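You operate a simulated robot arm through the tools that you are given. There is no shell and no other tool. Be economical: measure what you need, move in short steps, check, and stop when the job is done.

Carry out the task below with a simulated robot arm. There is one attempt and no reset: what you move stays moved.

## Task
Press the green wear strip home along the end stop, park the stop and jog the base up to it.
Fine: strip first, with the belt at rest; slide the stop back to its end and clamp the grey lever before the jog; leave the side guide, the orange lever and both start keys. The carriage stays on its prop.

Only the result counts: the job must be done as asked and must still hold three seconds after the hand-in. Knocking over, shifting, dropping, spilling or breaking anything else fails it.

## Robot
A 7-joint arm with a two-finger parallel gripper, fixed in place. Base frame: the origin is at the foot of the arm, x ahead of it, y to its left, z up; the work surface is at about z = 85. Readings come in cm, rad, newtons and seconds.
Its first joint turns from -2.897 to 2.897 rad. Payload 4.4 kg.
Tool frame: the origin (TCP) lies between the finger pads and is the grasp point; the fingertips stand 2.3 cm ahead of it; z points along the fingers, y is the line along which they close. The gripper opens to 9.4 cm. The fingers are 3.8 cm wide and 1 cm thick; the gripper's body (5.4 by 9.6 cm) begins 3.9 cm behind the TCP.
Orientation is that of the tool frame in the base frame, as [roll, pitch, yaw] about the fixed x, y, z axes, in that order (R = Rz(yaw) Ry(pitch) Rx(roll)). With the fingers straight down and closing along the base's y, the tool's x points along the base's -x, its y along +y and its z along -z.

## Interface
- The arm moves only by the tool jog_arm. Its argument "targets" is a list of rows, each an object of numbers (a shift or turn left out is 0, a gripper value left out holds the last): "tx", "ty", "tz": the shift along the tool's x, y, z in units of 40 mm (1.0 is 40 mm); "ax", "ay", "az": the turn, a rotation vector about the tool's x, y, z in units of 4 degrees (1.0 is 4 degrees); "gripper": the finger opening in cm, from 0 to 9.4. In form: [{"tx": .., "ty": .., "tz": .., "ax": .., "ay": .., "az": .., "gripper": ..}, ...]. A call has 1 to 8 rows; each row shifts and turns the commanded pose from where the row before left it, along the tool's axes as they then stand. A call with a number of a shift or a turn outside -1 to 1 is refused whole. Rows are played at 5 a second. More than 5 cm and 0.15 rad between two rows, or a gripper value outside its range, and nothing of the call is played. Where a pose cannot be reached the arm comes as near as it can. A force on the tool above 40 N (or 10 N above the force at the start of the call, whichever is more), or a blocked arm, ends the call early, and 0.2 s more pass. Each finger travels about 7.2 cm/s and halts on what it meets, pressing with about 33 N; the grip force reading is that of the motor and also rises with nothing between the fingers. The clock runs only during rows and for 0.2 s after the last one: add rows that do not move to give the fingers time. It gives the time, the measured TCP pose, the force on the tool (base axes), the opening and the grip force at its end, in the units of the frame above (readings bear some noise), and new pictures: "views" is both (left out), scene, wrist or none.
- Cameras (640 x 400 px; columns grow to the right, rows downward): "scene" is fixed at [22.72, -49.23, 159.85]; the picture's right is [0.20, -0.98, 0.00], its down [-0.73, -0.15, -0.66] and it looks along [0.65, 0.13, -0.75] (base axes); focal length 341 px, centre (320, 200). "wrist" rides on the gripper at [-3.9, 0, -4.4] in the tool frame; the picture's right is [0.00, -1.00, 0.00], its down [0.97, 0.00, -0.24] and it looks along [0.24, 0.00, 0.97] (tool axes); focal length 218 px, centre (320, 200). There is no depth. A picture from a camera that has moved, and an enlarged one, comes with that camera's place and axes in the base frame and with its lens. The place of the scene camera against the robot may be out by one fixed shift of up to 2.5 cm in any direction.
- zoom(camera, box): a new picture of the part [left, top, right, bottom] of that camera's present view, enlarged. No time passes.
- job_done(): hands the job in; it is judged then, once.

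Go step by step. Nothing tells you positions but the pictures and the camera data: compare them with the known pose of the tool, close in by small moves and look again before you grip or let go. The budget is 120 turns and 150 pictures, counting those below and the enlarged ones. Unless the task says otherwise, let go and move clear before handing in, and close with one line.

The tools are called after "Request:" by a JSON object that holds its "op" and its "data". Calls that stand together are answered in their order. jog_arm: Moves the arm, as the interface text tells. Its arguments: {"type":"object","properties":{"targets":{"type":"array","items":{"type":"object","properties":{"tx":{"type":"number"},"ty":{"type":"number"},"tz":{"type":"number"},"ax":{"type":"number"},"ay":{"type":"number"},"az":{"type":"number"},"gripper":{"type":"number"}}}},"views":{"type":"string","enum":["both","scene","wrist","none"]}},"required":["targets"]} The other tools are called the same way: zoom (camera, box) takes an enlarged picture of a part of a camera's view; job_done () hands the job in.

At the start:

```text
clock: 0.0
eef_pos: [64.94, -4.78, 124.43]
orientation: [-3.142, 0.001, 3.14]
ft_force: [0.2, 0.4, 0.8]
width: 9.42
gripper_force: 0.1
```

scene: 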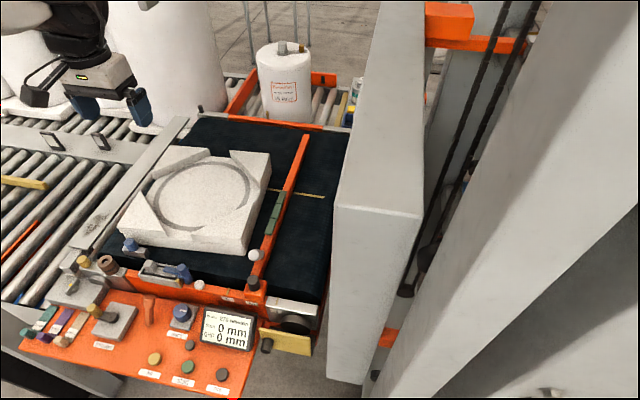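
wrist: 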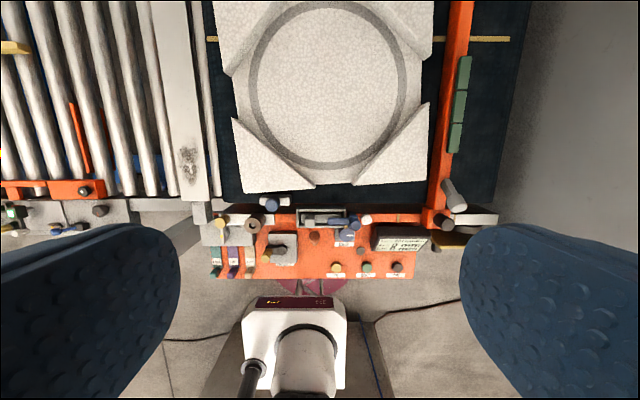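

I see a belt with a white foam base on it, an orange bar (end stop) with a green strip, and a control panel in front. I'll enlarge the views to identify the parts.

Request:
{"op": "zoom", "data": {"camera": "scene", "box": [10, 220, 330, 400]}}

Request:
{"op": "zoom", "data": {"camera": "scene", "box": [180, 110, 360, 320]}}

Request:
{"op": "zoom", "data": {"camera": "wrist", "box": [180, 180, 510, 290]}}

Request:
{"op": "zoom", "data": {"camera": "wrist", "box": [400, 0, 540, 240]}}

```text
2.00 times, centred on (170, 310) of scene
camera zoom: at [22.72, -49.23, 159.85], right [0.2, -0.98, 0.0], down [-0.73, -0.15, -0.66], along [0.65, 0.13, -0.75], focal length 682 px, centre (620, -20)
```

zoom: 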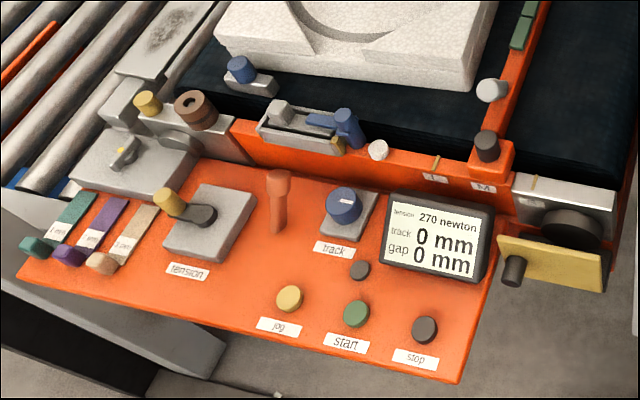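

```text
1.90 times, centred on (270, 215) of scene
camera zoom: at [22.72, -49.23, 159.85], right [0.2, -0.98, 0.0], down [-0.73, -0.15, -0.66], along [0.65, 0.13, -0.75], focal length 650 px, centre (415, 171)
```

zoom: 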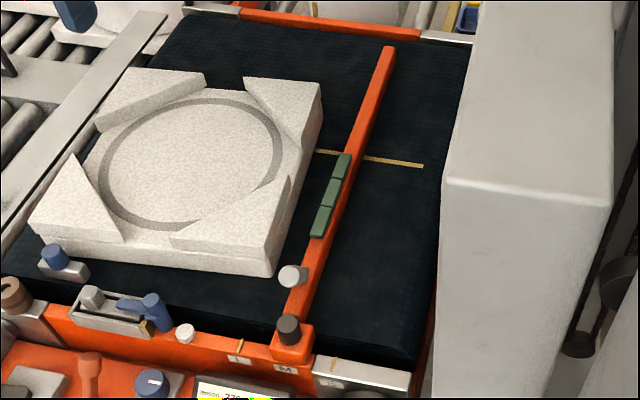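

```text
1.94 times, centred on (345, 235) of wrist
camera zoom: at [68.73, -4.76, 128.87], right [0.0, -1.0, 0.0], down [-0.97, 0.0, 0.24], along [-0.24, 0.0, -0.97], focal length 423 px, centre (272, 132)
```

zoom: 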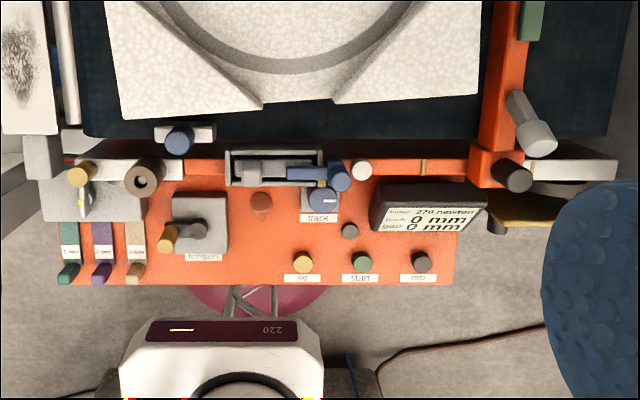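

```text
1.67 times, centred on (470, 120) of wrist
camera zoom: at [68.73, -4.76, 128.87], right [0.0, -1.0, 0.0], down [-0.97, 0.0, 0.24], along [-0.24, 0.0, -0.97], focal length 364 px, centre (70, 333)
```

zoom: 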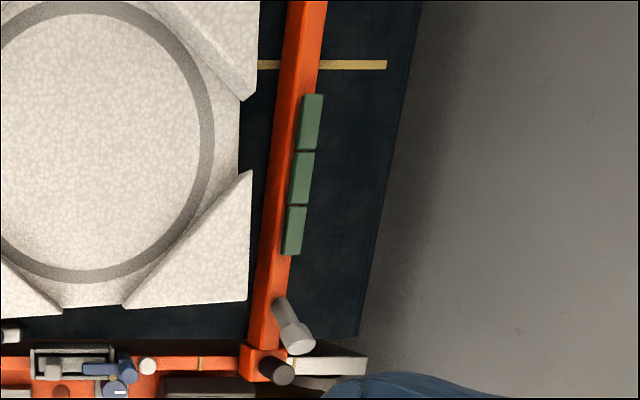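

The green strip stands in three pieces on top of the orange stop bar (about x 68–81, y −25). I'll move closer above the stop and look.

Request:
{"op": "jog_arm", "data": {"targets": [{"ty": -0.9, "tz": 0.7}, {"ty": -0.9, "tz": 0.7}, {"ty": -0.9, "tz": 0.7}, {"ty": -0.9, "tx": 0.3}, {"ty": -0.9, "tx": 0.3}], "views": "both"}}

```text
clock: 1.2
eef_pos: [62.48, -23.09, 116.51]
orientation: [-3.141, 0.0, -3.14]
ft_force: [-0.3, -0.3, 0.2]
width: 9.4
gripper_force: 0.2
camera wrist: at [66.33, -23.08, 120.83], right [0.0, -1.0, 0.0], down [-0.97, 0.0, 0.24], along [-0.24, 0.0, -0.97], focal length 218 px, centre (320, 200)
```

scene: 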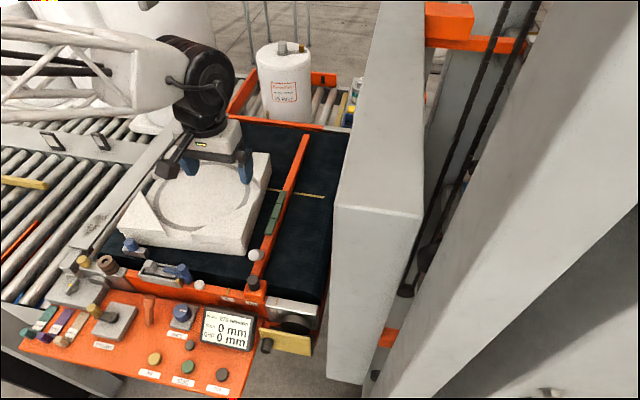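
wrist: 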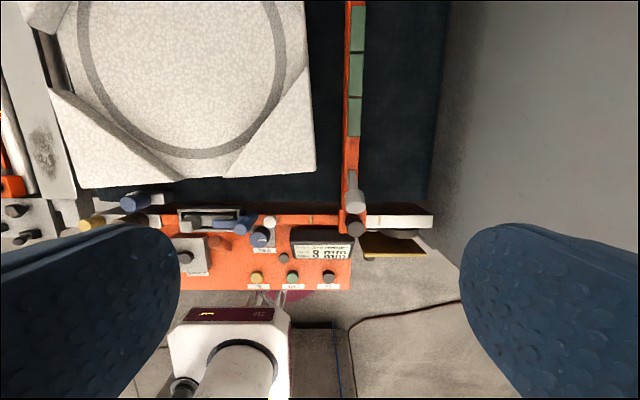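

Request:
{"op": "zoom", "data": {"camera": "wrist", "box": [280, 130, 440, 270]}}

Request:
{"op": "zoom", "data": {"camera": "wrist", "box": [300, 0, 440, 150]}}

Request:
{"op": "zoom", "data": {"camera": "scene", "box": [210, 180, 330, 360]}}

```text
2.86 times, centred on (360, 200) of wrist
camera zoom: at [66.33, -23.08, 120.83], right [0.0, -1.0, 0.0], down [-0.97, 0.0, 0.24], along [-0.24, 0.0, -0.97], focal length 624 px, centre (206, 200)
```

zoom: 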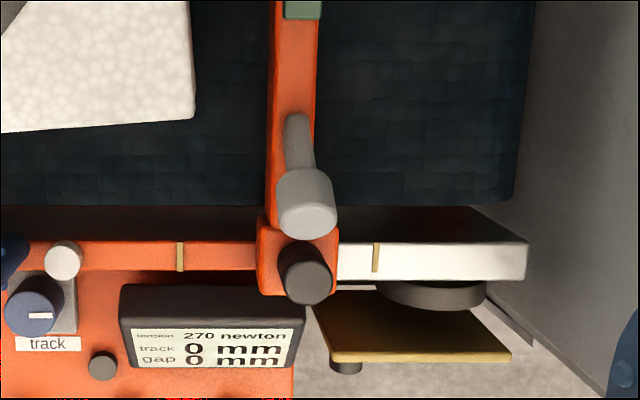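

```text
2.67 times, centred on (370, 75) of wrist
camera zoom: at [66.33, -23.08, 120.83], right [0.0, -1.0, 0.0], down [-0.97, 0.0, 0.24], along [-0.24, 0.0, -0.97], focal length 582 px, centre (187, 533)
```

zoom: 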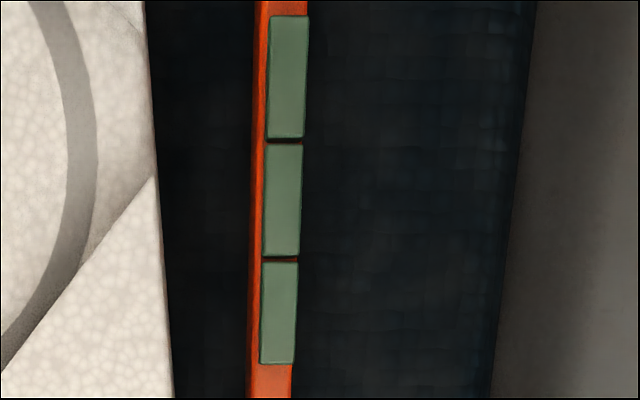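

```text
2.22 times, centred on (270, 270) of scene
camera zoom: at [22.72, -49.23, 159.85], right [0.2, -0.98, 0.0], down [-0.73, -0.15, -0.66], along [0.65, 0.13, -0.75], focal length 758 px, centre (431, 44)
```

zoom: 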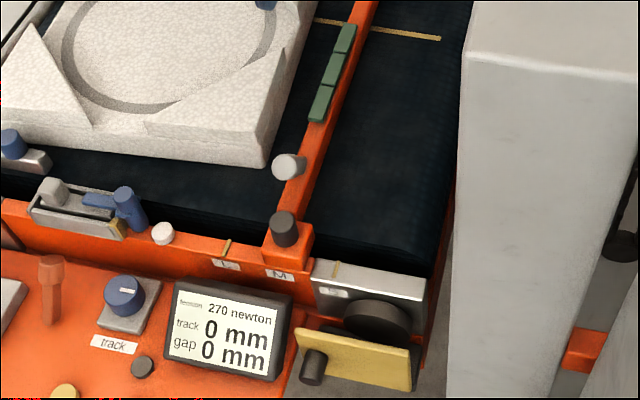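

Request:
{"op": "zoom", "data": {"camera": "scene", "box": [240, 235, 330, 315]}}

Request:
{"op": "zoom", "data": {"camera": "scene", "box": [110, 225, 220, 315]}}

Request:
{"op": "zoom", "data": {"camera": "wrist", "box": [100, 180, 300, 290]}}

```text
5.00 times, centred on (285, 275) of scene
camera zoom: at [22.72, -49.23, 159.85], right [0.2, -0.98, 0.0], down [-0.73, -0.15, -0.66], along [0.65, 0.13, -0.75], focal length 1705 px, centre (495, -175)
```

zoom: 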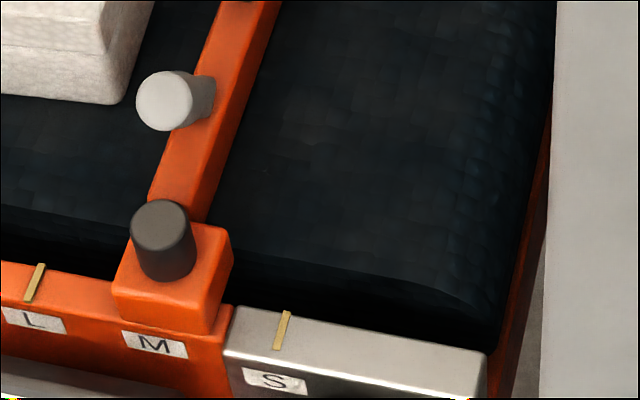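

```text
4.44 times, centred on (165, 270) of scene
camera zoom: at [22.72, -49.23, 159.85], right [0.2, -0.98, 0.0], down [-0.73, -0.15, -0.66], along [0.65, 0.13, -0.75], focal length 1516 px, centre (1009, -111)
```

zoom: 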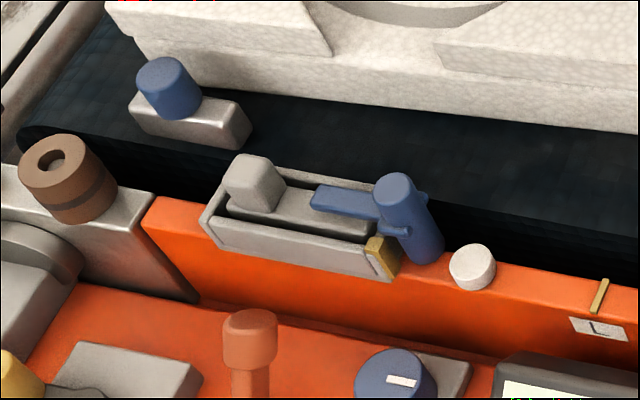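

```text
3.20 times, centred on (200, 235) of wrist
camera zoom: at [66.33, -23.08, 120.83], right [0.0, -1.0, 0.0], down [-0.97, 0.0, 0.24], along [-0.24, 0.0, -0.97], focal length 698 px, centre (704, 88)
```

zoom: 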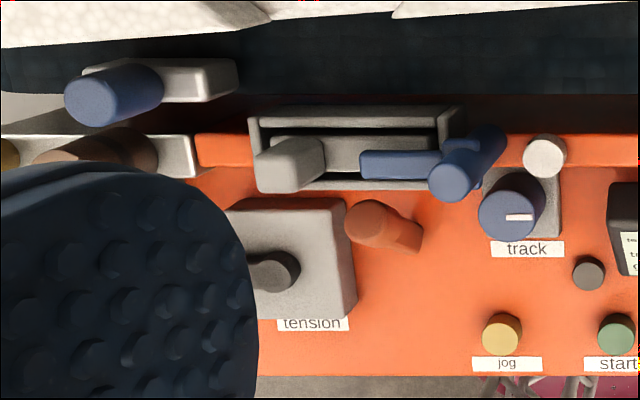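

The strip top lies at about (75, −27.7, 90), segments at x≈70, 75, 80; the stop handle is at (54.5, −28.5) and its grey lever at about (60, −27.5, 94), leaning towards the arm. I'll close the gripper and hover over the middle of the strip to verify.

Request:
{"op": "jog_arm", "data": {"targets": [{"tx": -0.63, "ty": -0.23, "tz": 0.7, "gripper": 0}, {"tx": -0.63, "ty": -0.23, "tz": 0.7}, {"tx": -0.63, "ty": -0.23, "tz": 0.7}, {"tx": -0.63, "ty": -0.23, "tz": 0.7}, {"tx": -0.63, "ty": -0.23, "tz": 0.7}, {}]}}

Request:
{"op": "zoom", "data": {"camera": "scene", "box": [220, 140, 340, 280]}}

```text
clock: 2.6
eef_pos: [75.07, -27.49, 102.18]
orientation: [-3.141, 0.001, 3.141]
ft_force: [0.2, -0.1, -0.5]
width: 0.01
gripper_force: 32.3
camera wrist: at [78.86, -27.53, 106.58], right [0.0, -1.0, 0.0], down [-0.97, 0.0, 0.24], along [-0.24, 0.0, -0.97], focal length 218 px, centre (320, 200)
```

scene: 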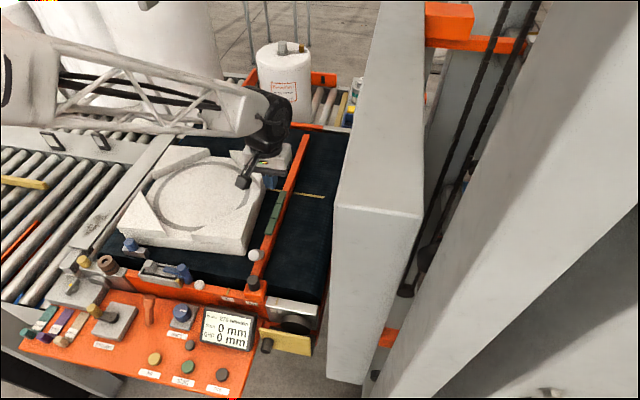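
wrist: 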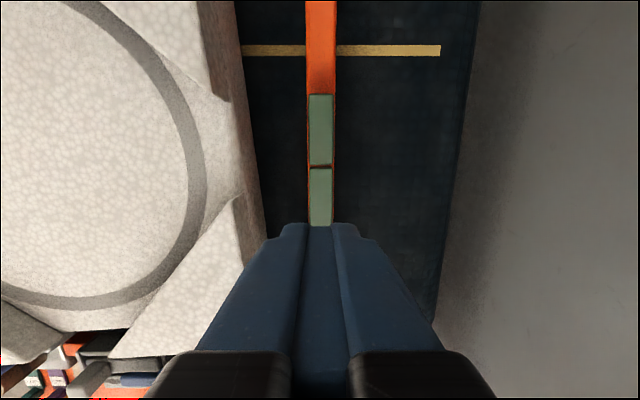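

```text
2.86 times, centred on (280, 210) of scene
camera zoom: at [22.72, -49.23, 159.85], right [0.2, -0.98, 0.0], down [-0.73, -0.15, -0.66], along [0.65, 0.13, -0.75], focal length 974 px, centre (434, 171)
```

zoom: 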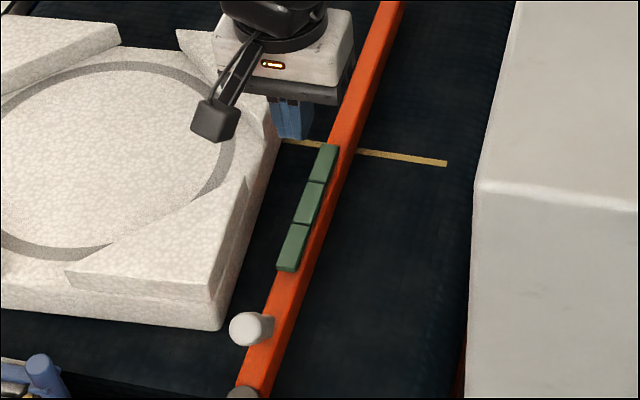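

Strip is directly below the fingertips along y. I'll descend near the middle segment.

Request:
{"op": "jog_arm", "data": {"targets": [{"tz": 0.9}, {"tz": 0.9}, {"tz": 0.2}, {}], "views": "both"}}

Request:
{"op": "zoom", "data": {"camera": "scene", "box": [220, 140, 340, 280]}}

```text
clock: 3.6
eef_pos: [75.06, -27.41, 94.37]
orientation: [-3.141, 0.0, 3.14]
ft_force: [0.4, 0.0, -0.5]
width: 0.0
gripper_force: 32.8
camera wrist: at [78.86, -27.49, 98.73], right [0.0, -1.0, 0.0], down [-0.97, 0.0, 0.24], along [-0.24, 0.0, -0.97], focal length 218 px, centre (320, 200)
```

scene: 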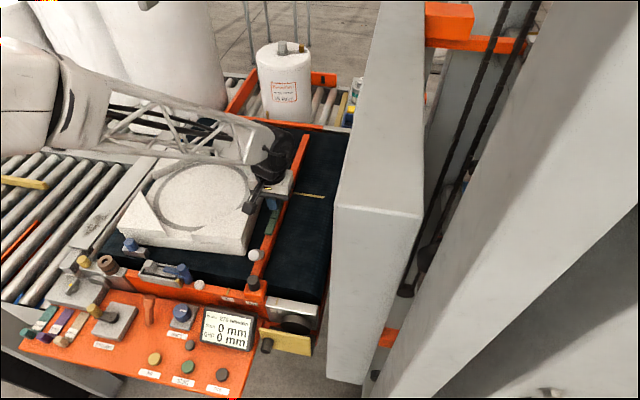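
wrist: 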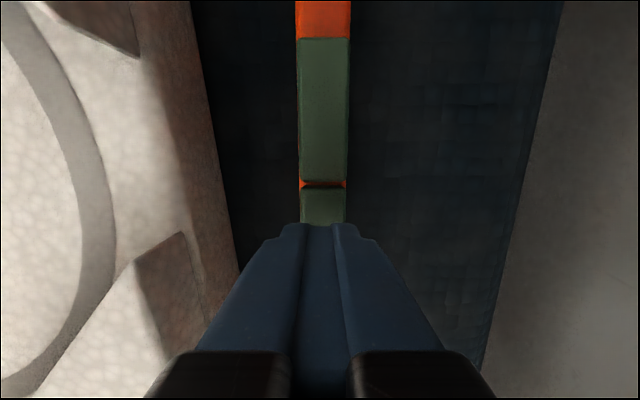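

```text
2.86 times, centred on (280, 210) of scene
camera zoom: at [22.72, -49.23, 159.85], right [0.2, -0.98, 0.0], down [-0.73, -0.15, -0.66], along [0.65, 0.13, -0.75], focal length 974 px, centre (434, 171)
```

zoom: 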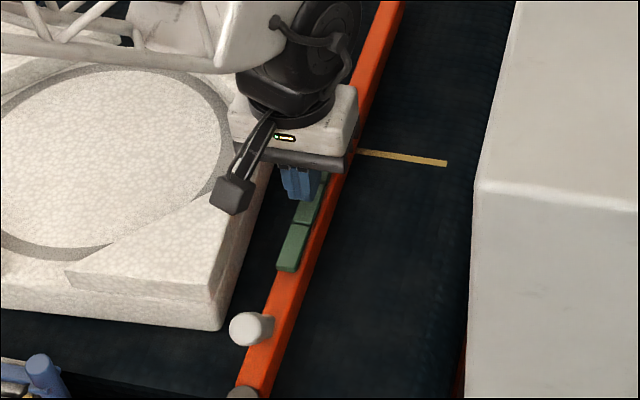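

Fingertips are about 2 cm above the strip. Pressing the middle segment in small steps.

Request:
{"op": "jog_arm", "data": {"targets": [{"tz": 0.2}, {"tz": 0.1}, {"tz": 0.1}, {"tz": 0.1}, {"tz": 0.08}, {"tz": 0.05}, {"tz": 0.05}, {"tz": 0.05}], "views": "both"}}

```text
clock: 5.4
eef_pos: [75.23, -27.45, 91.87]
orientation: [-3.139, 0.008, 3.141]
ft_force: [4.3, -3.8, 22.4]
width: 0.0
gripper_force: 33.3
stopped in row 8: the force on the tool passed its limit (the readings are from after the stop); the commanded pose is now the measured one
camera wrist: at [79.07, -27.47, 96.35], right [0.0, -1.0, 0.0], down [-0.97, 0.0, 0.23], along [-0.23, 0.0, -0.97], focal length 218 px, centre (320, 200)
```

scene: 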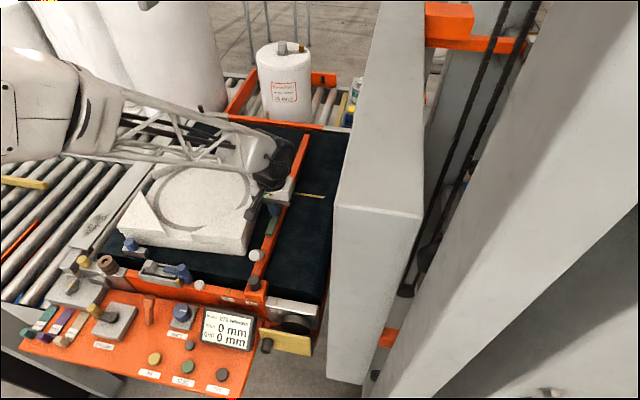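
wrist: 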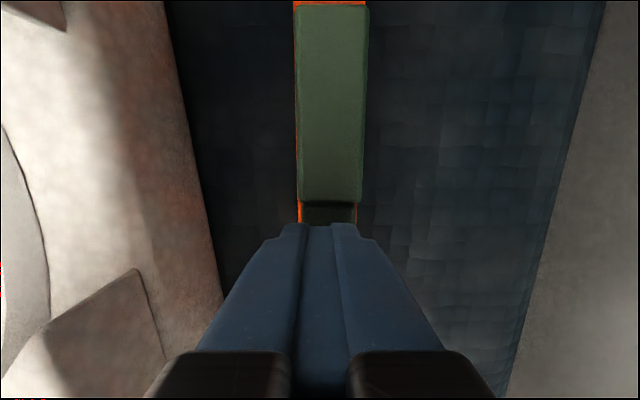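

The middle segment has gone down below its neighbour. Now lift and press the far segment (x≈80).

Request:
{"op": "jog_arm", "data": {"targets": [{"tz": -0.6}, {"tx": -0.6}, {"tx": -0.6}, {}], "views": "wrist"}}

Request:
{"op": "zoom", "data": {"camera": "scene", "box": [230, 160, 320, 260]}}

```text
clock: 6.4
eef_pos: [79.83, -27.41, 93.69]
orientation: [-3.141, 0.002, -3.141]
ft_force: [0.5, -0.2, 0.0]
width: 0.01
gripper_force: 33.0
camera wrist: at [83.75, -27.36, 98.05], right [0.0, -1.0, 0.0], down [-0.97, 0.0, 0.24], along [-0.24, 0.0, -0.97], focal length 218 px, centre (320, 200)
```

wrist: 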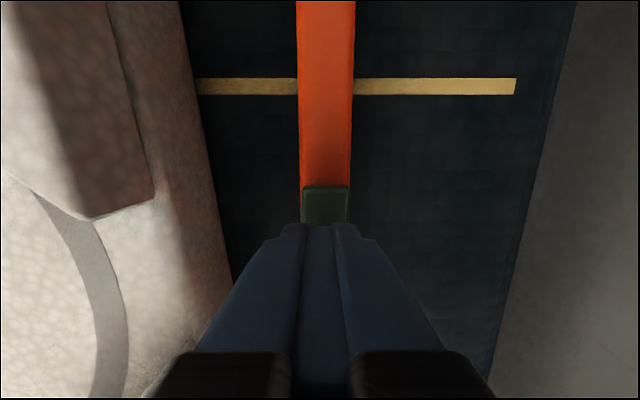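

```text
4.00 times, centred on (275, 210) of scene
camera zoom: at [22.72, -49.23, 159.85], right [0.2, -0.98, 0.0], down [-0.73, -0.15, -0.66], along [0.65, 0.13, -0.75], focal length 1364 px, centre (500, 160)
```

zoom: 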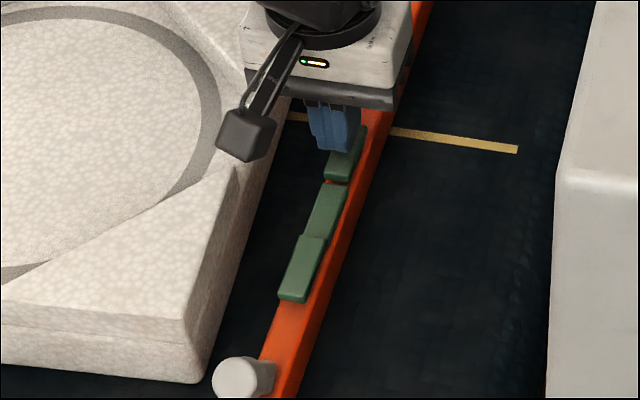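

Request:
{"op": "jog_arm", "data": {"targets": [{"tz": 0.1}, {"tz": 0.1}, {"tz": 0.1}, {"tz": 0.08}, {"tz": 0.05}, {"tz": 0.05}, {"tz": 0.05}, {"tz": 0.05}], "views": "none"}}

```text
clock: 8.2
eef_pos: [79.86, -27.41, 91.55]
orientation: [-3.141, 0.002, 3.141]
ft_force: [-7.2, 0.1, 28.8]
width: 0.02
gripper_force: 33.2
```

Request:
{"op": "jog_arm", "data": {"targets": [{"tz": 0.05}, {"tz": 0.05}, {"tz": 0.05}, {"tz": 0.05}], "views": "none"}}

Request:
{"op": "jog_arm", "data": {"targets": [{"tz": -0.6}, {"tx": 0.9}, {"tx": 0.9}, {"tx": 0.7}, {}], "views": "wrist"}}

Request:
{"op": "zoom", "data": {"camera": "scene", "box": [230, 160, 320, 260]}}

```text
clock: 8.8
eef_pos: [80.21, -27.52, 92.02]
orientation: [-3.136, 0.011, -3.141]
ft_force: [4.7, -2.5, 20.4]
width: 0.0
gripper_force: 33.0
stopped in row 2: the force on the tool passed its limit (the readings are from after the stop); the commanded pose is now the measured one
```

```text
clock: 10.0
eef_pos: [69.97, -27.2, 93.68]
orientation: [-3.139, 0.006, -3.141]
ft_force: [0.4, 0.0, -0.1]
width: 0.0
gripper_force: 33.3
camera wrist: at [73.72, -27.22, 98.13], right [0.0, -1.0, 0.0], down [-0.97, 0.0, 0.24], along [-0.24, 0.0, -0.97], focal length 218 px, centre (320, 200)
```

wrist: 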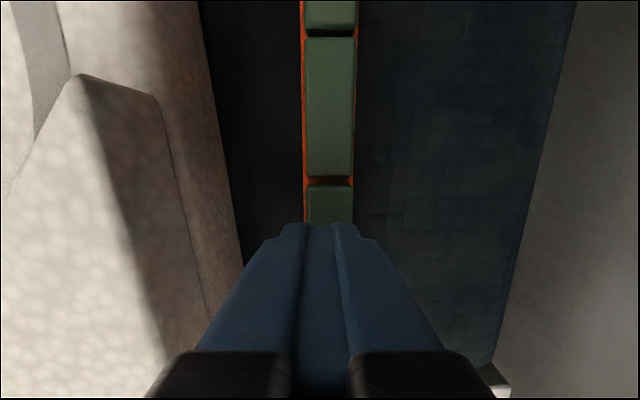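

```text
4.00 times, centred on (275, 210) of scene
camera zoom: at [22.72, -49.23, 159.85], right [0.2, -0.98, 0.0], down [-0.73, -0.15, -0.66], along [0.65, 0.13, -0.75], focal length 1364 px, centre (500, 160)
```

zoom: 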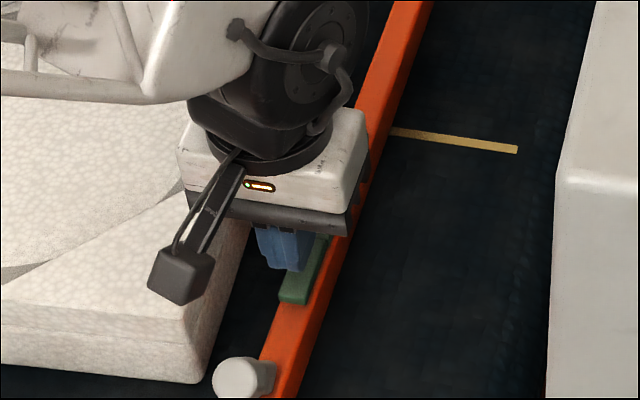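

Request:
{"op": "jog_arm", "data": {"targets": [{"tz": 0.1}, {"tz": 0.1}, {"tz": 0.1}, {"tz": 0.08}, {"tz": 0.05}, {"tz": 0.05}, {"tz": 0.05}, {"tz": 0.05}], "views": "none"}}

Request:
{"op": "jog_arm", "data": {"targets": [{"tz": 0.05}, {"tz": 0.05}, {"tz": 0.05}, {"tz": 0.05}], "views": "none"}}

Request:
{"op": "jog_arm", "data": {"targets": [{"tz": -0.9}, {"tz": -0.9}, {"tz": -0.9, "tx": 0.5}, {"tx": 0.9}, {"tx": 0.9}, {"tx": 0.9}, {}], "views": "wrist"}}

Request:
{"op": "zoom", "data": {"camera": "scene", "box": [230, 160, 320, 260]}}

```text
clock: 11.8
eef_pos: [70.12, -27.48, 91.5]
orientation: [-3.139, 0.008, 3.141]
ft_force: [-13.9, 0.1, 32.9]
width: 0.03
gripper_force: 33.2
```

```text
clock: 12.3
eef_pos: [70.3, -27.5, 91.92]
orientation: [-3.136, 0.016, -3.141]
ft_force: [-0.8, -3.3, 24.3]
width: 0.0
gripper_force: 32.9
stopped in row 2: the force on the tool passed its limit (the readings are from after the stop); the commanded pose is now the measured one
```

```text
clock: 13.9
eef_pos: [57.27, -27.34, 102.05]
orientation: [-3.139, 0.006, 3.141]
ft_force: [-0.2, 0.1, 0.1]
width: 0.0
gripper_force: 32.9
camera wrist: at [61.08, -27.24, 106.41], right [0.0, -1.0, 0.0], down [-0.97, 0.0, 0.23], along [-0.23, 0.0, -0.97], focal length 218 px, centre (320, 200)
```

wrist: 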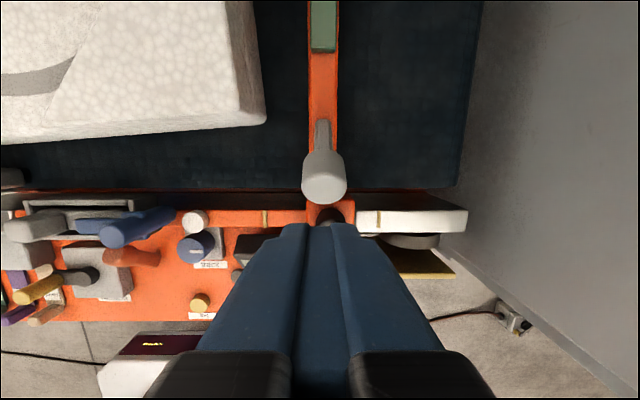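

```text
4.00 times, centred on (275, 210) of scene
camera zoom: at [22.72, -49.23, 159.85], right [0.2, -0.98, 0.0], down [-0.73, -0.15, -0.66], along [0.65, 0.13, -0.75], focal length 1364 px, centre (500, 160)
```

zoom: 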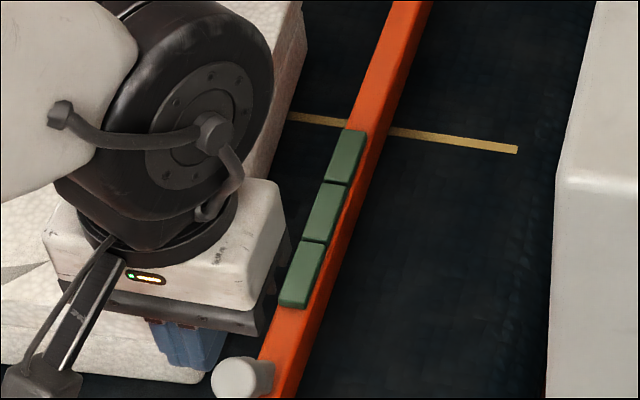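

All three segments are now level and hit a hard stop at the same height. Now I look closely at the stop's grey lever and slide handle.

Request:
{"op": "jog_arm", "data": {"targets": [{"tx": 0.5, "tz": -0.3}, {"tx": 0.9}, {"tx": 0.9}, {}], "views": "scene"}}

Request:
{"op": "zoom", "data": {"camera": "wrist", "box": [220, 0, 420, 230]}}

Request:
{"op": "zoom", "data": {"camera": "scene", "box": [225, 180, 325, 310]}}

```text
clock: 14.9
eef_pos: [47.97, -27.49, 103.04]
orientation: [-3.138, 0.007, -3.141]
ft_force: [0.0, 0.5, -0.3]
width: 0.0
gripper_force: 33.1
```

scene: 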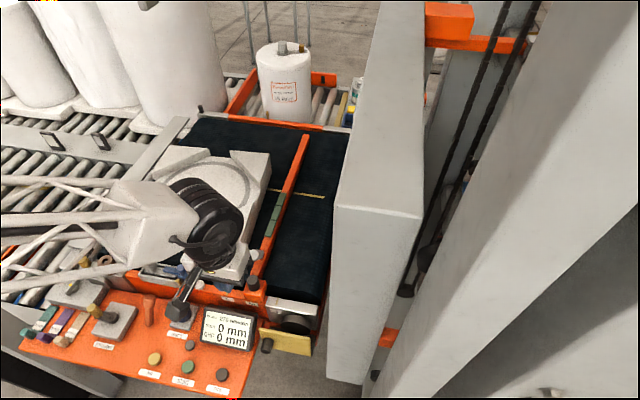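

```text
1.74 times, centred on (320, 115) of wrist
camera zoom: at [51.79, -27.48, 107.5], right [0.0, -1.0, 0.0], down [-0.97, 0.0, 0.23], along [-0.23, 0.0, -0.97], focal length 380 px, centre (320, 348)
```

zoom: 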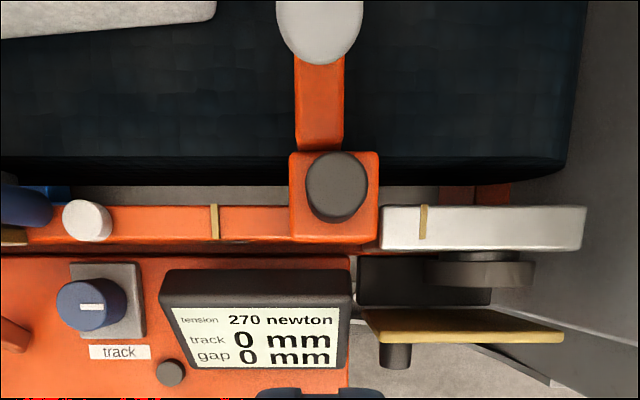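

```text
3.08 times, centred on (275, 245) of scene
camera zoom: at [22.72, -49.23, 159.85], right [0.2, -0.98, 0.0], down [-0.73, -0.15, -0.66], along [0.65, 0.13, -0.75], focal length 1049 px, centre (458, 62)
```

zoom: 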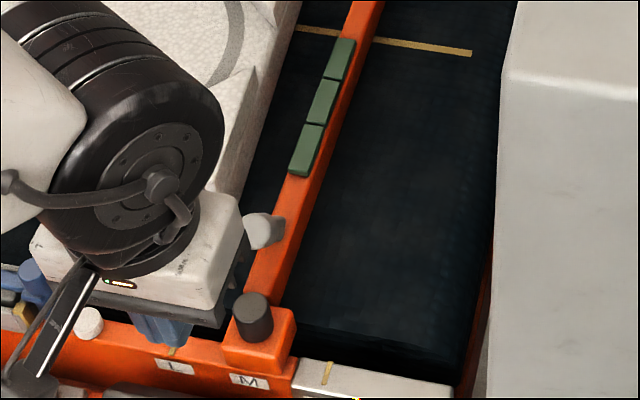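

The dark knob is on the stop's slide block at about (54.5, −28.2), top z≈91; the rail ends at y≈−40. I'll open the fingers and come over the knob.

Request:
{"op": "jog_arm", "data": {"targets": [{"tx": -0.8, "ty": -0.19, "tz": 0.5, "gripper": 6}, {"tx": -0.78, "tz": 0.5}, {"tz": 0.5}, {}], "views": "both"}}

Request:
{"op": "zoom", "data": {"camera": "scene", "box": [225, 220, 325, 310]}}

```text
clock: 15.9
eef_pos: [54.38, -28.38, 97.1]
orientation: [-3.139, 0.008, -3.141]
ft_force: [-0.9, -0.8, 0.1]
width: 5.99
gripper_force: 0.1
camera wrist: at [58.13, -28.31, 101.49], right [0.0, -1.0, 0.0], down [-0.97, 0.0, 0.23], along [-0.23, 0.0, -0.97], focal length 218 px, centre (320, 200)
```

scene: 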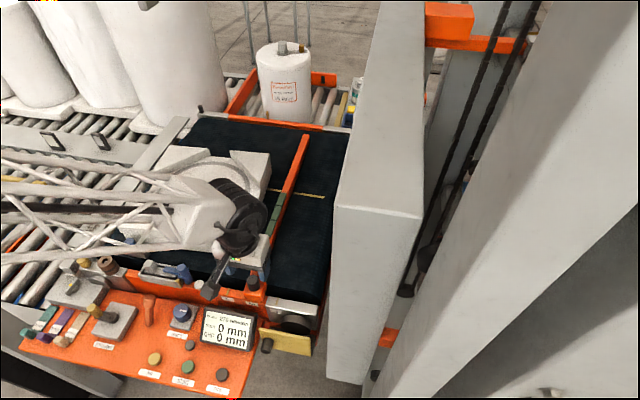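
wrist: 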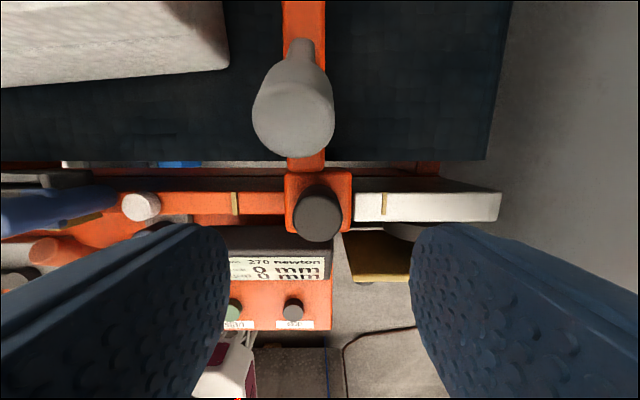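

```text
4.44 times, centred on (275, 265) of scene
camera zoom: at [22.72, -49.23, 159.85], right [0.2, -0.98, 0.0], down [-0.73, -0.15, -0.66], along [0.65, 0.13, -0.75], focal length 1516 px, centre (520, -89)
```

zoom: 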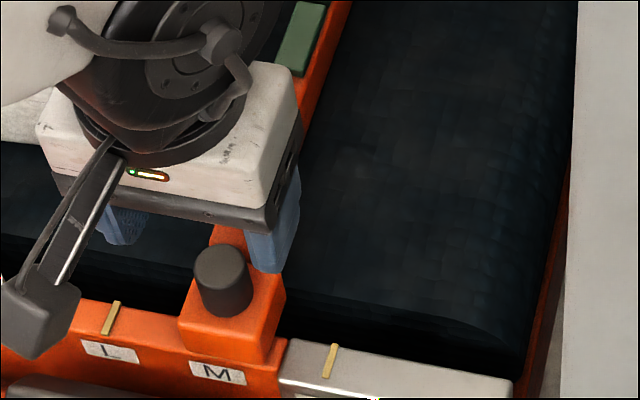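

Knob is centred between fingers. Descending and closing on it.

Request:
{"op": "jog_arm", "data": {"targets": [{"tz": 0.5, "tx": 0.03}, {"tz": 0.5}, {"tz": 0.2}, {"tz": 0.15}, {}], "views": "both"}}

Request:
{"op": "zoom", "data": {"camera": "scene", "box": [225, 220, 325, 310]}}

```text
clock: 17.1
eef_pos: [54.16, -28.4, 91.72]
orientation: [-3.137, 0.007, 3.141]
ft_force: [0.4, 0.7, -0.6]
width: 6.0
gripper_force: 0.0
camera wrist: at [58.06, -28.28, 96.07], right [0.0, -1.0, 0.0], down [-0.97, 0.0, 0.23], along [-0.23, 0.0, -0.97], focal length 218 px, centre (320, 200)
```

scene: 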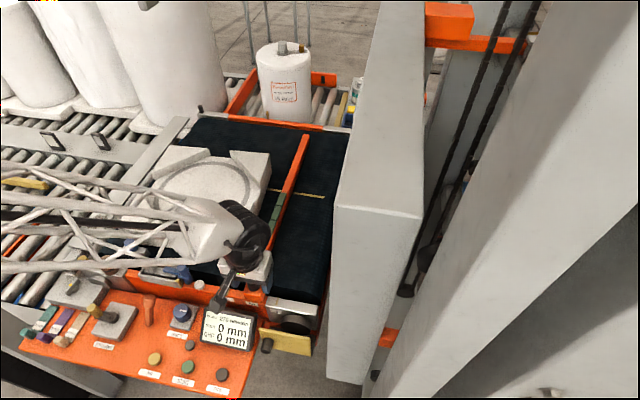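
wrist: 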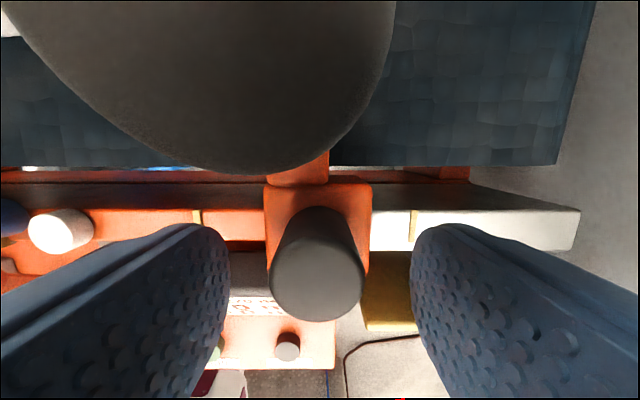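

```text
4.44 times, centred on (275, 265) of scene
camera zoom: at [22.72, -49.23, 159.85], right [0.2, -0.98, 0.0], down [-0.73, -0.15, -0.66], along [0.65, 0.13, -0.75], focal length 1516 px, centre (520, -89)
```

zoom: 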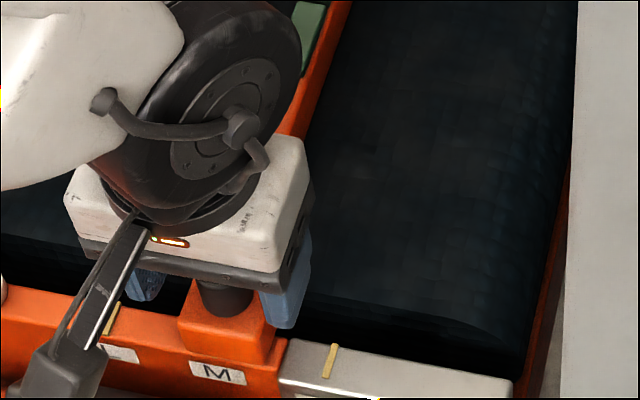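

Fingers straddle the knob. Close, then slide toward −y in small steps.

Request:
{"op": "jog_arm", "data": {"targets": [{"gripper": 1.5}, {}, {}, {}], "views": "none"}}

Request:
{"op": "jog_arm", "data": {"targets": [{"ty": -0.2}, {"ty": -0.2}, {"ty": -0.2}, {"ty": -0.2}, {"ty": -0.2}, {"ty": -0.2}, {}], "views": "both"}}

```text
clock: 18.1
eef_pos: [54.23, -28.39, 91.66]
orientation: [-3.136, 0.008, -3.141]
ft_force: [1.7, -0.9, -2.8]
width: 2.58
gripper_force: 45.3
```

```text
clock: 19.7
eef_pos: [54.31, -32.96, 91.75]
orientation: [-3.141, 0.005, 3.142]
ft_force: [7.5, -0.1, -30.6]
width: 2.59
gripper_force: 44.8
camera wrist: at [58.02, -32.95, 96.18], right [0.0, -1.0, 0.0], down [-0.97, 0.0, 0.23], along [-0.23, 0.0, -0.97], focal length 218 px, centre (320, 200)
```

scene: 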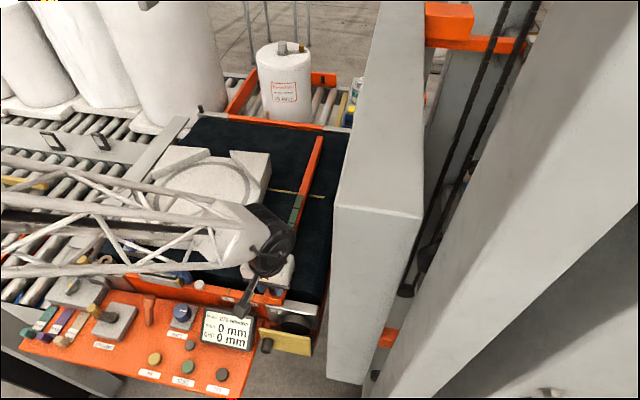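
wrist: 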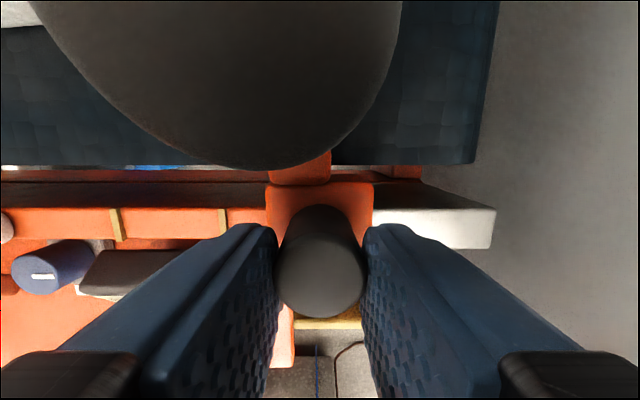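

The stop slides well and is now about at the S mark. I'll continue to find its end stop.

Request:
{"op": "jog_arm", "data": {"targets": [{"ty": -0.1, "tz": 0.02}, {"ty": -0.1}, {"ty": -0.1}, {"ty": -0.1}, {}], "views": "none"}}

Request:
{"op": "jog_arm", "data": {"targets": [{"ty": -0.1}, {"ty": -0.1}, {"ty": -0.1}, {"ty": -0.1}, {}], "views": "both"}}

```text
clock: 20.9
eef_pos: [54.33, -34.59, 91.69]
orientation: [-3.139, 0.007, -3.141]
ft_force: [-31.2, -0.2, 5.4]
width: 2.59
gripper_force: 44.8
```

```text
clock: 22.1
eef_pos: [54.25, -36.15, 91.76]
orientation: [-3.138, 0.005, -3.14]
ft_force: [0.5, 0.2, -6.2]
width: 2.56
gripper_force: 45.1
camera wrist: at [58.06, -36.08, 96.17], right [0.0, -1.0, 0.0], down [-0.97, 0.0, 0.23], along [-0.23, 0.0, -0.97], focal length 218 px, centre (320, 200)
```

scene: 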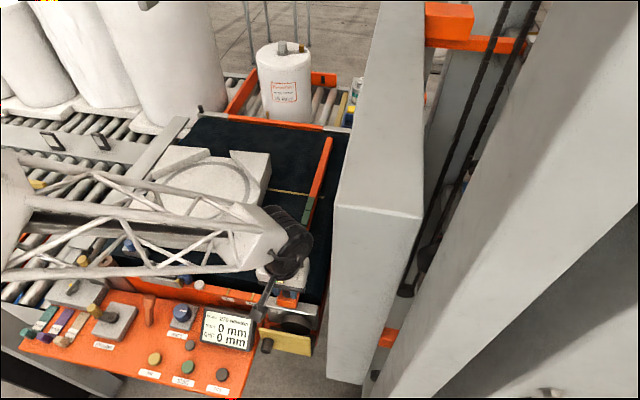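
wrist: 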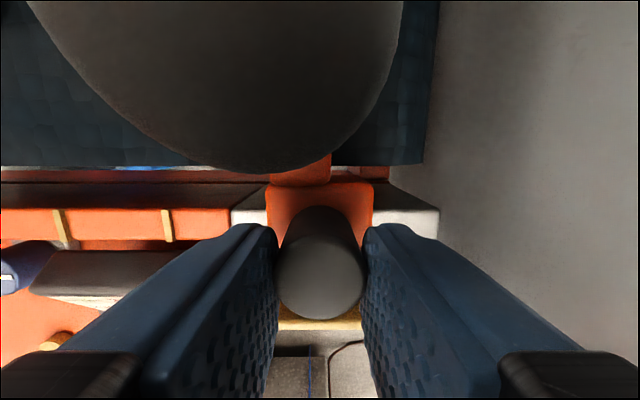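

Still moving freely. Continue in small steps.

Request:
{"op": "jog_arm", "data": {"targets": [{"ty": -0.1}, {"ty": -0.1}, {"ty": -0.1}, {}], "views": "none"}}

Request:
{"op": "jog_arm", "data": {"targets": [{"ty": -0.1}, {"ty": -0.1}, {"ty": -0.1}, {}], "views": "both"}}

```text
clock: 23.1
eef_pos: [54.25, -37.27, 91.83]
orientation: [-3.138, 0.009, -3.141]
ft_force: [10.0, 0.7, 4.2]
width: 2.58
gripper_force: 44.7
```

```text
clock: 23.9
eef_pos: [54.14, -38.3, 91.78]
orientation: [-3.14, 0.005, -3.141]
ft_force: [-2.9, 15.8, 5.8]
width: 2.57
gripper_force: 45.3
stopped in row 3: the force on the tool passed its limit (the readings are from after the stop); the commanded pose is now the measured one
camera wrist: at [58.08, -38.31, 96.14], right [0.0, -1.0, 0.0], down [-0.97, 0.0, 0.24], along [-0.24, 0.0, -0.97], focal length 218 px, centre (320, 200)
```

scene: 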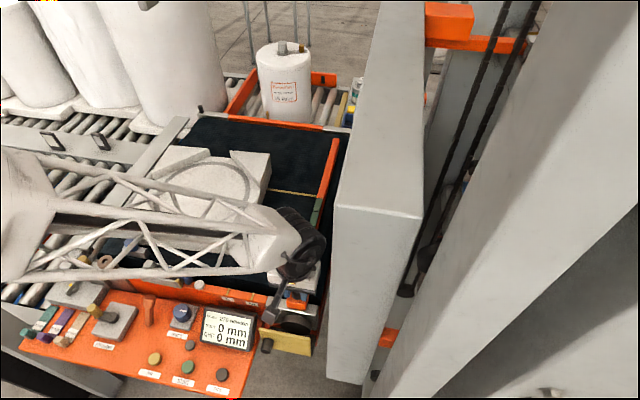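
wrist: 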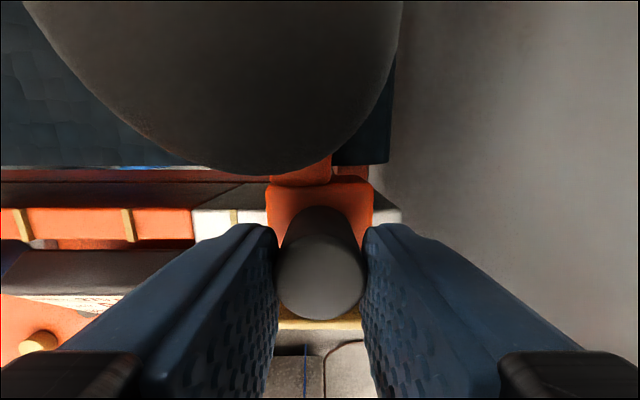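

Blocked at y≈−38.3 near the rail end. One more gentle push to confirm it is the end.

Request:
{"op": "jog_arm", "data": {"targets": [{"ty": -0.04}, {"ty": -0.04}, {"ty": -0.04}, {}], "views": "none"}}

Request:
{"op": "zoom", "data": {"camera": "scene", "box": [225, 120, 385, 340]}}

```text
clock: 24.3
eef_pos: [54.23, -38.22, 91.77]
orientation: [-3.141, 0.004, -3.14]
ft_force: [1.0, 18.2, 2.7]
width: 2.57
gripper_force: 45.0
stopped in row 1: the force on the tool passed its limit (the readings are from after the stop); the commanded pose is now the measured one
```

```text
1.82 times, centred on (305, 230) of scene
camera zoom: at [22.72, -49.23, 159.85], right [0.2, -0.98, 0.0], down [-0.73, -0.15, -0.66], along [0.65, 0.13, -0.75], focal length 620 px, centre (347, 146)
```

zoom: 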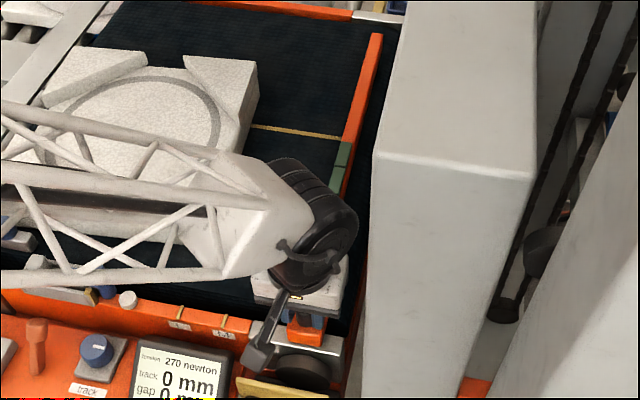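

That's the hard end. Release, rise and back off to view the lever.

Request:
{"op": "jog_arm", "data": {"targets": [{"gripper": 4.6}, {}, {"tz": -0.8}, {"tz": -0.8}, {"tz": -0.8}, {"ty": 0.5, "tx": 0.5}, {}], "views": "both"}}

Request:
{"op": "zoom", "data": {"camera": "wrist", "box": [280, 0, 480, 240]}}

Request:
{"op": "zoom", "data": {"camera": "scene", "box": [260, 200, 360, 310]}}

```text
clock: 25.9
eef_pos: [52.17, -36.44, 101.45]
orientation: [3.14, 0.005, -3.139]
ft_force: [0.1, -0.4, 0.7]
width: 4.6
gripper_force: 0.0
camera wrist: at [56.04, -36.34, 105.82], right [0.0, -1.0, 0.0], down [-0.97, 0.0, 0.24], along [-0.24, 0.0, -0.97], focal length 218 px, centre (320, 200)
```

scene: 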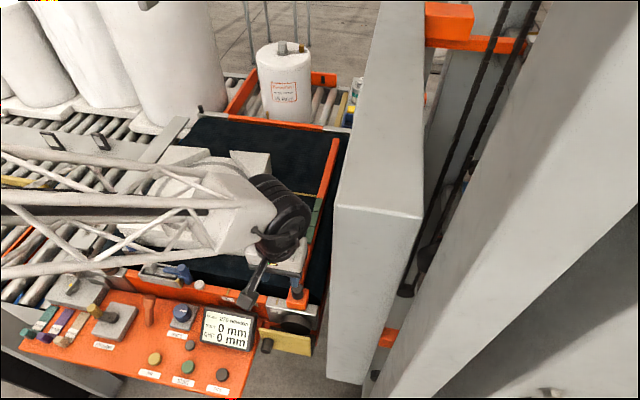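
wrist: 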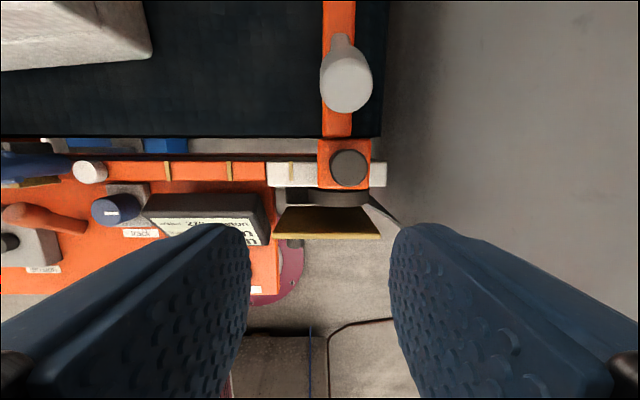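

```text
1.67 times, centred on (380, 120) of wrist
camera zoom: at [56.04, -36.34, 105.82], right [0.0, -1.0, 0.0], down [-0.97, 0.0, 0.24], along [-0.24, 0.0, -0.97], focal length 364 px, centre (220, 333)
```

zoom: 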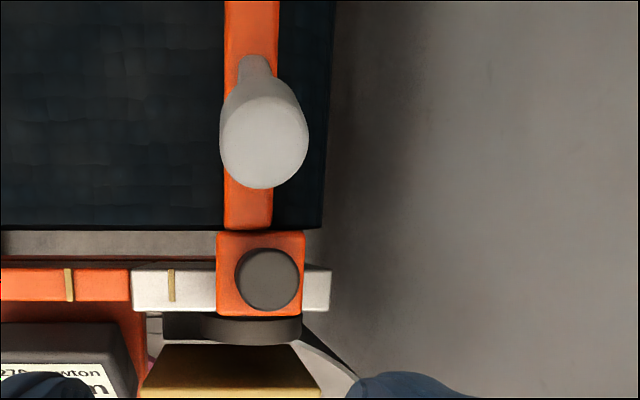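

```text
3.64 times, centred on (310, 255) of scene
camera zoom: at [22.72, -49.23, 159.85], right [0.2, -0.98, 0.0], down [-0.73, -0.15, -0.66], along [0.65, 0.13, -0.75], focal length 1240 px, centre (356, 0)
```

zoom: 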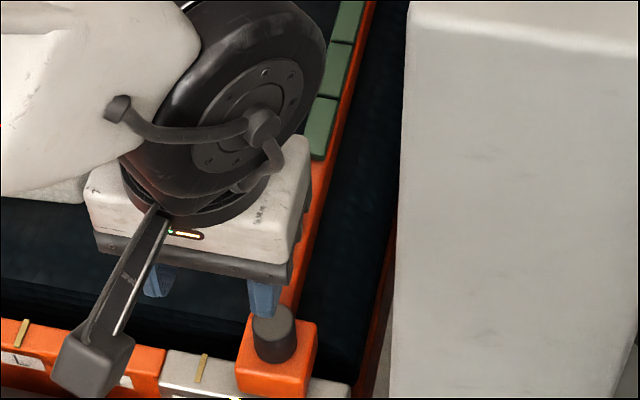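

The block halted about 1 cm before the rail's end; to rule out that my gripper was what got blocked, I'll push the knob from its left with closed fingers.

Request:
{"op": "jog_arm", "data": {"targets": [{"ty": 0.5, "tx": -0.5, "gripper": 0}, {"ty": 0.04}, {"tz": 0.8}, {"tz": 0.8}, {"tz": 0.8}, {"tz": 0.04}, {}], "views": "wrist"}}

```text
clock: 27.5
eef_pos: [54.22, -34.11, 91.69]
orientation: [-3.142, 0.005, -3.14]
ft_force: [-0.1, 0.5, -0.3]
width: 0.0
gripper_force: 33.4
camera wrist: at [58.11, -34.22, 96.1], right [0.0, -1.0, 0.0], down [-0.97, 0.0, 0.24], along [-0.24, 0.0, -0.97], focal length 218 px, centre (320, 200)
```

wrist: 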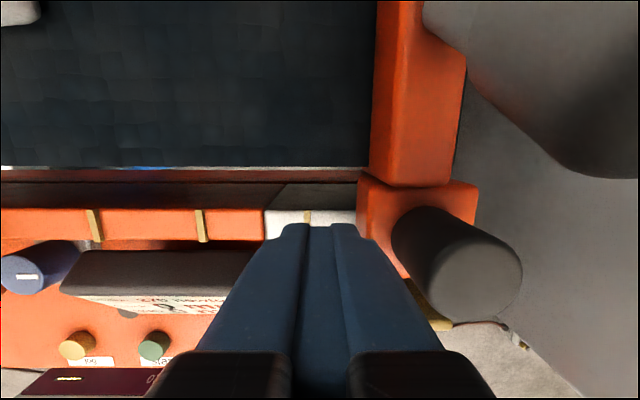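

Request:
{"op": "jog_arm", "data": {"targets": [{"ty": -0.2}, {"ty": -0.15}, {"ty": -0.1}, {"ty": -0.06}, {"ty": -0.06}, {"ty": -0.06}, {"ty": -0.06}], "views": "wrist"}}

```text
clock: 28.6
eef_pos: [54.27, -36.0, 91.55]
orientation: [3.139, 0.004, -3.137]
ft_force: [3.1, 20.3, 8.2]
width: 0.0
gripper_force: 32.6
stopped in row 5: the force on the tool passed its limit (the readings are from after the stop); the commanded pose is now the measured one
camera wrist: at [58.06, -36.1, 95.96], right [0.0, -1.0, 0.0], down [-0.97, 0.0, 0.24], along [-0.24, 0.0, -0.97], focal length 218 px, centre (320, 200)
```

wrist: 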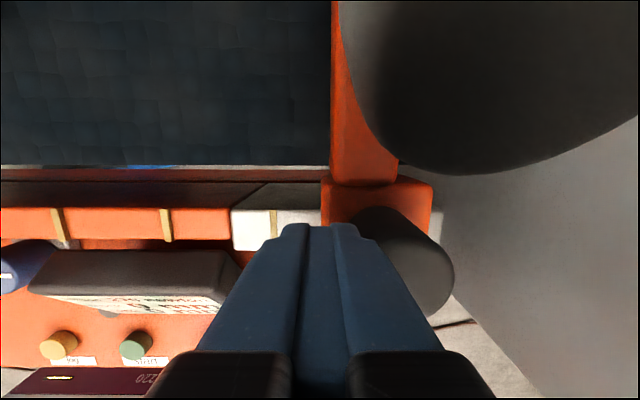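

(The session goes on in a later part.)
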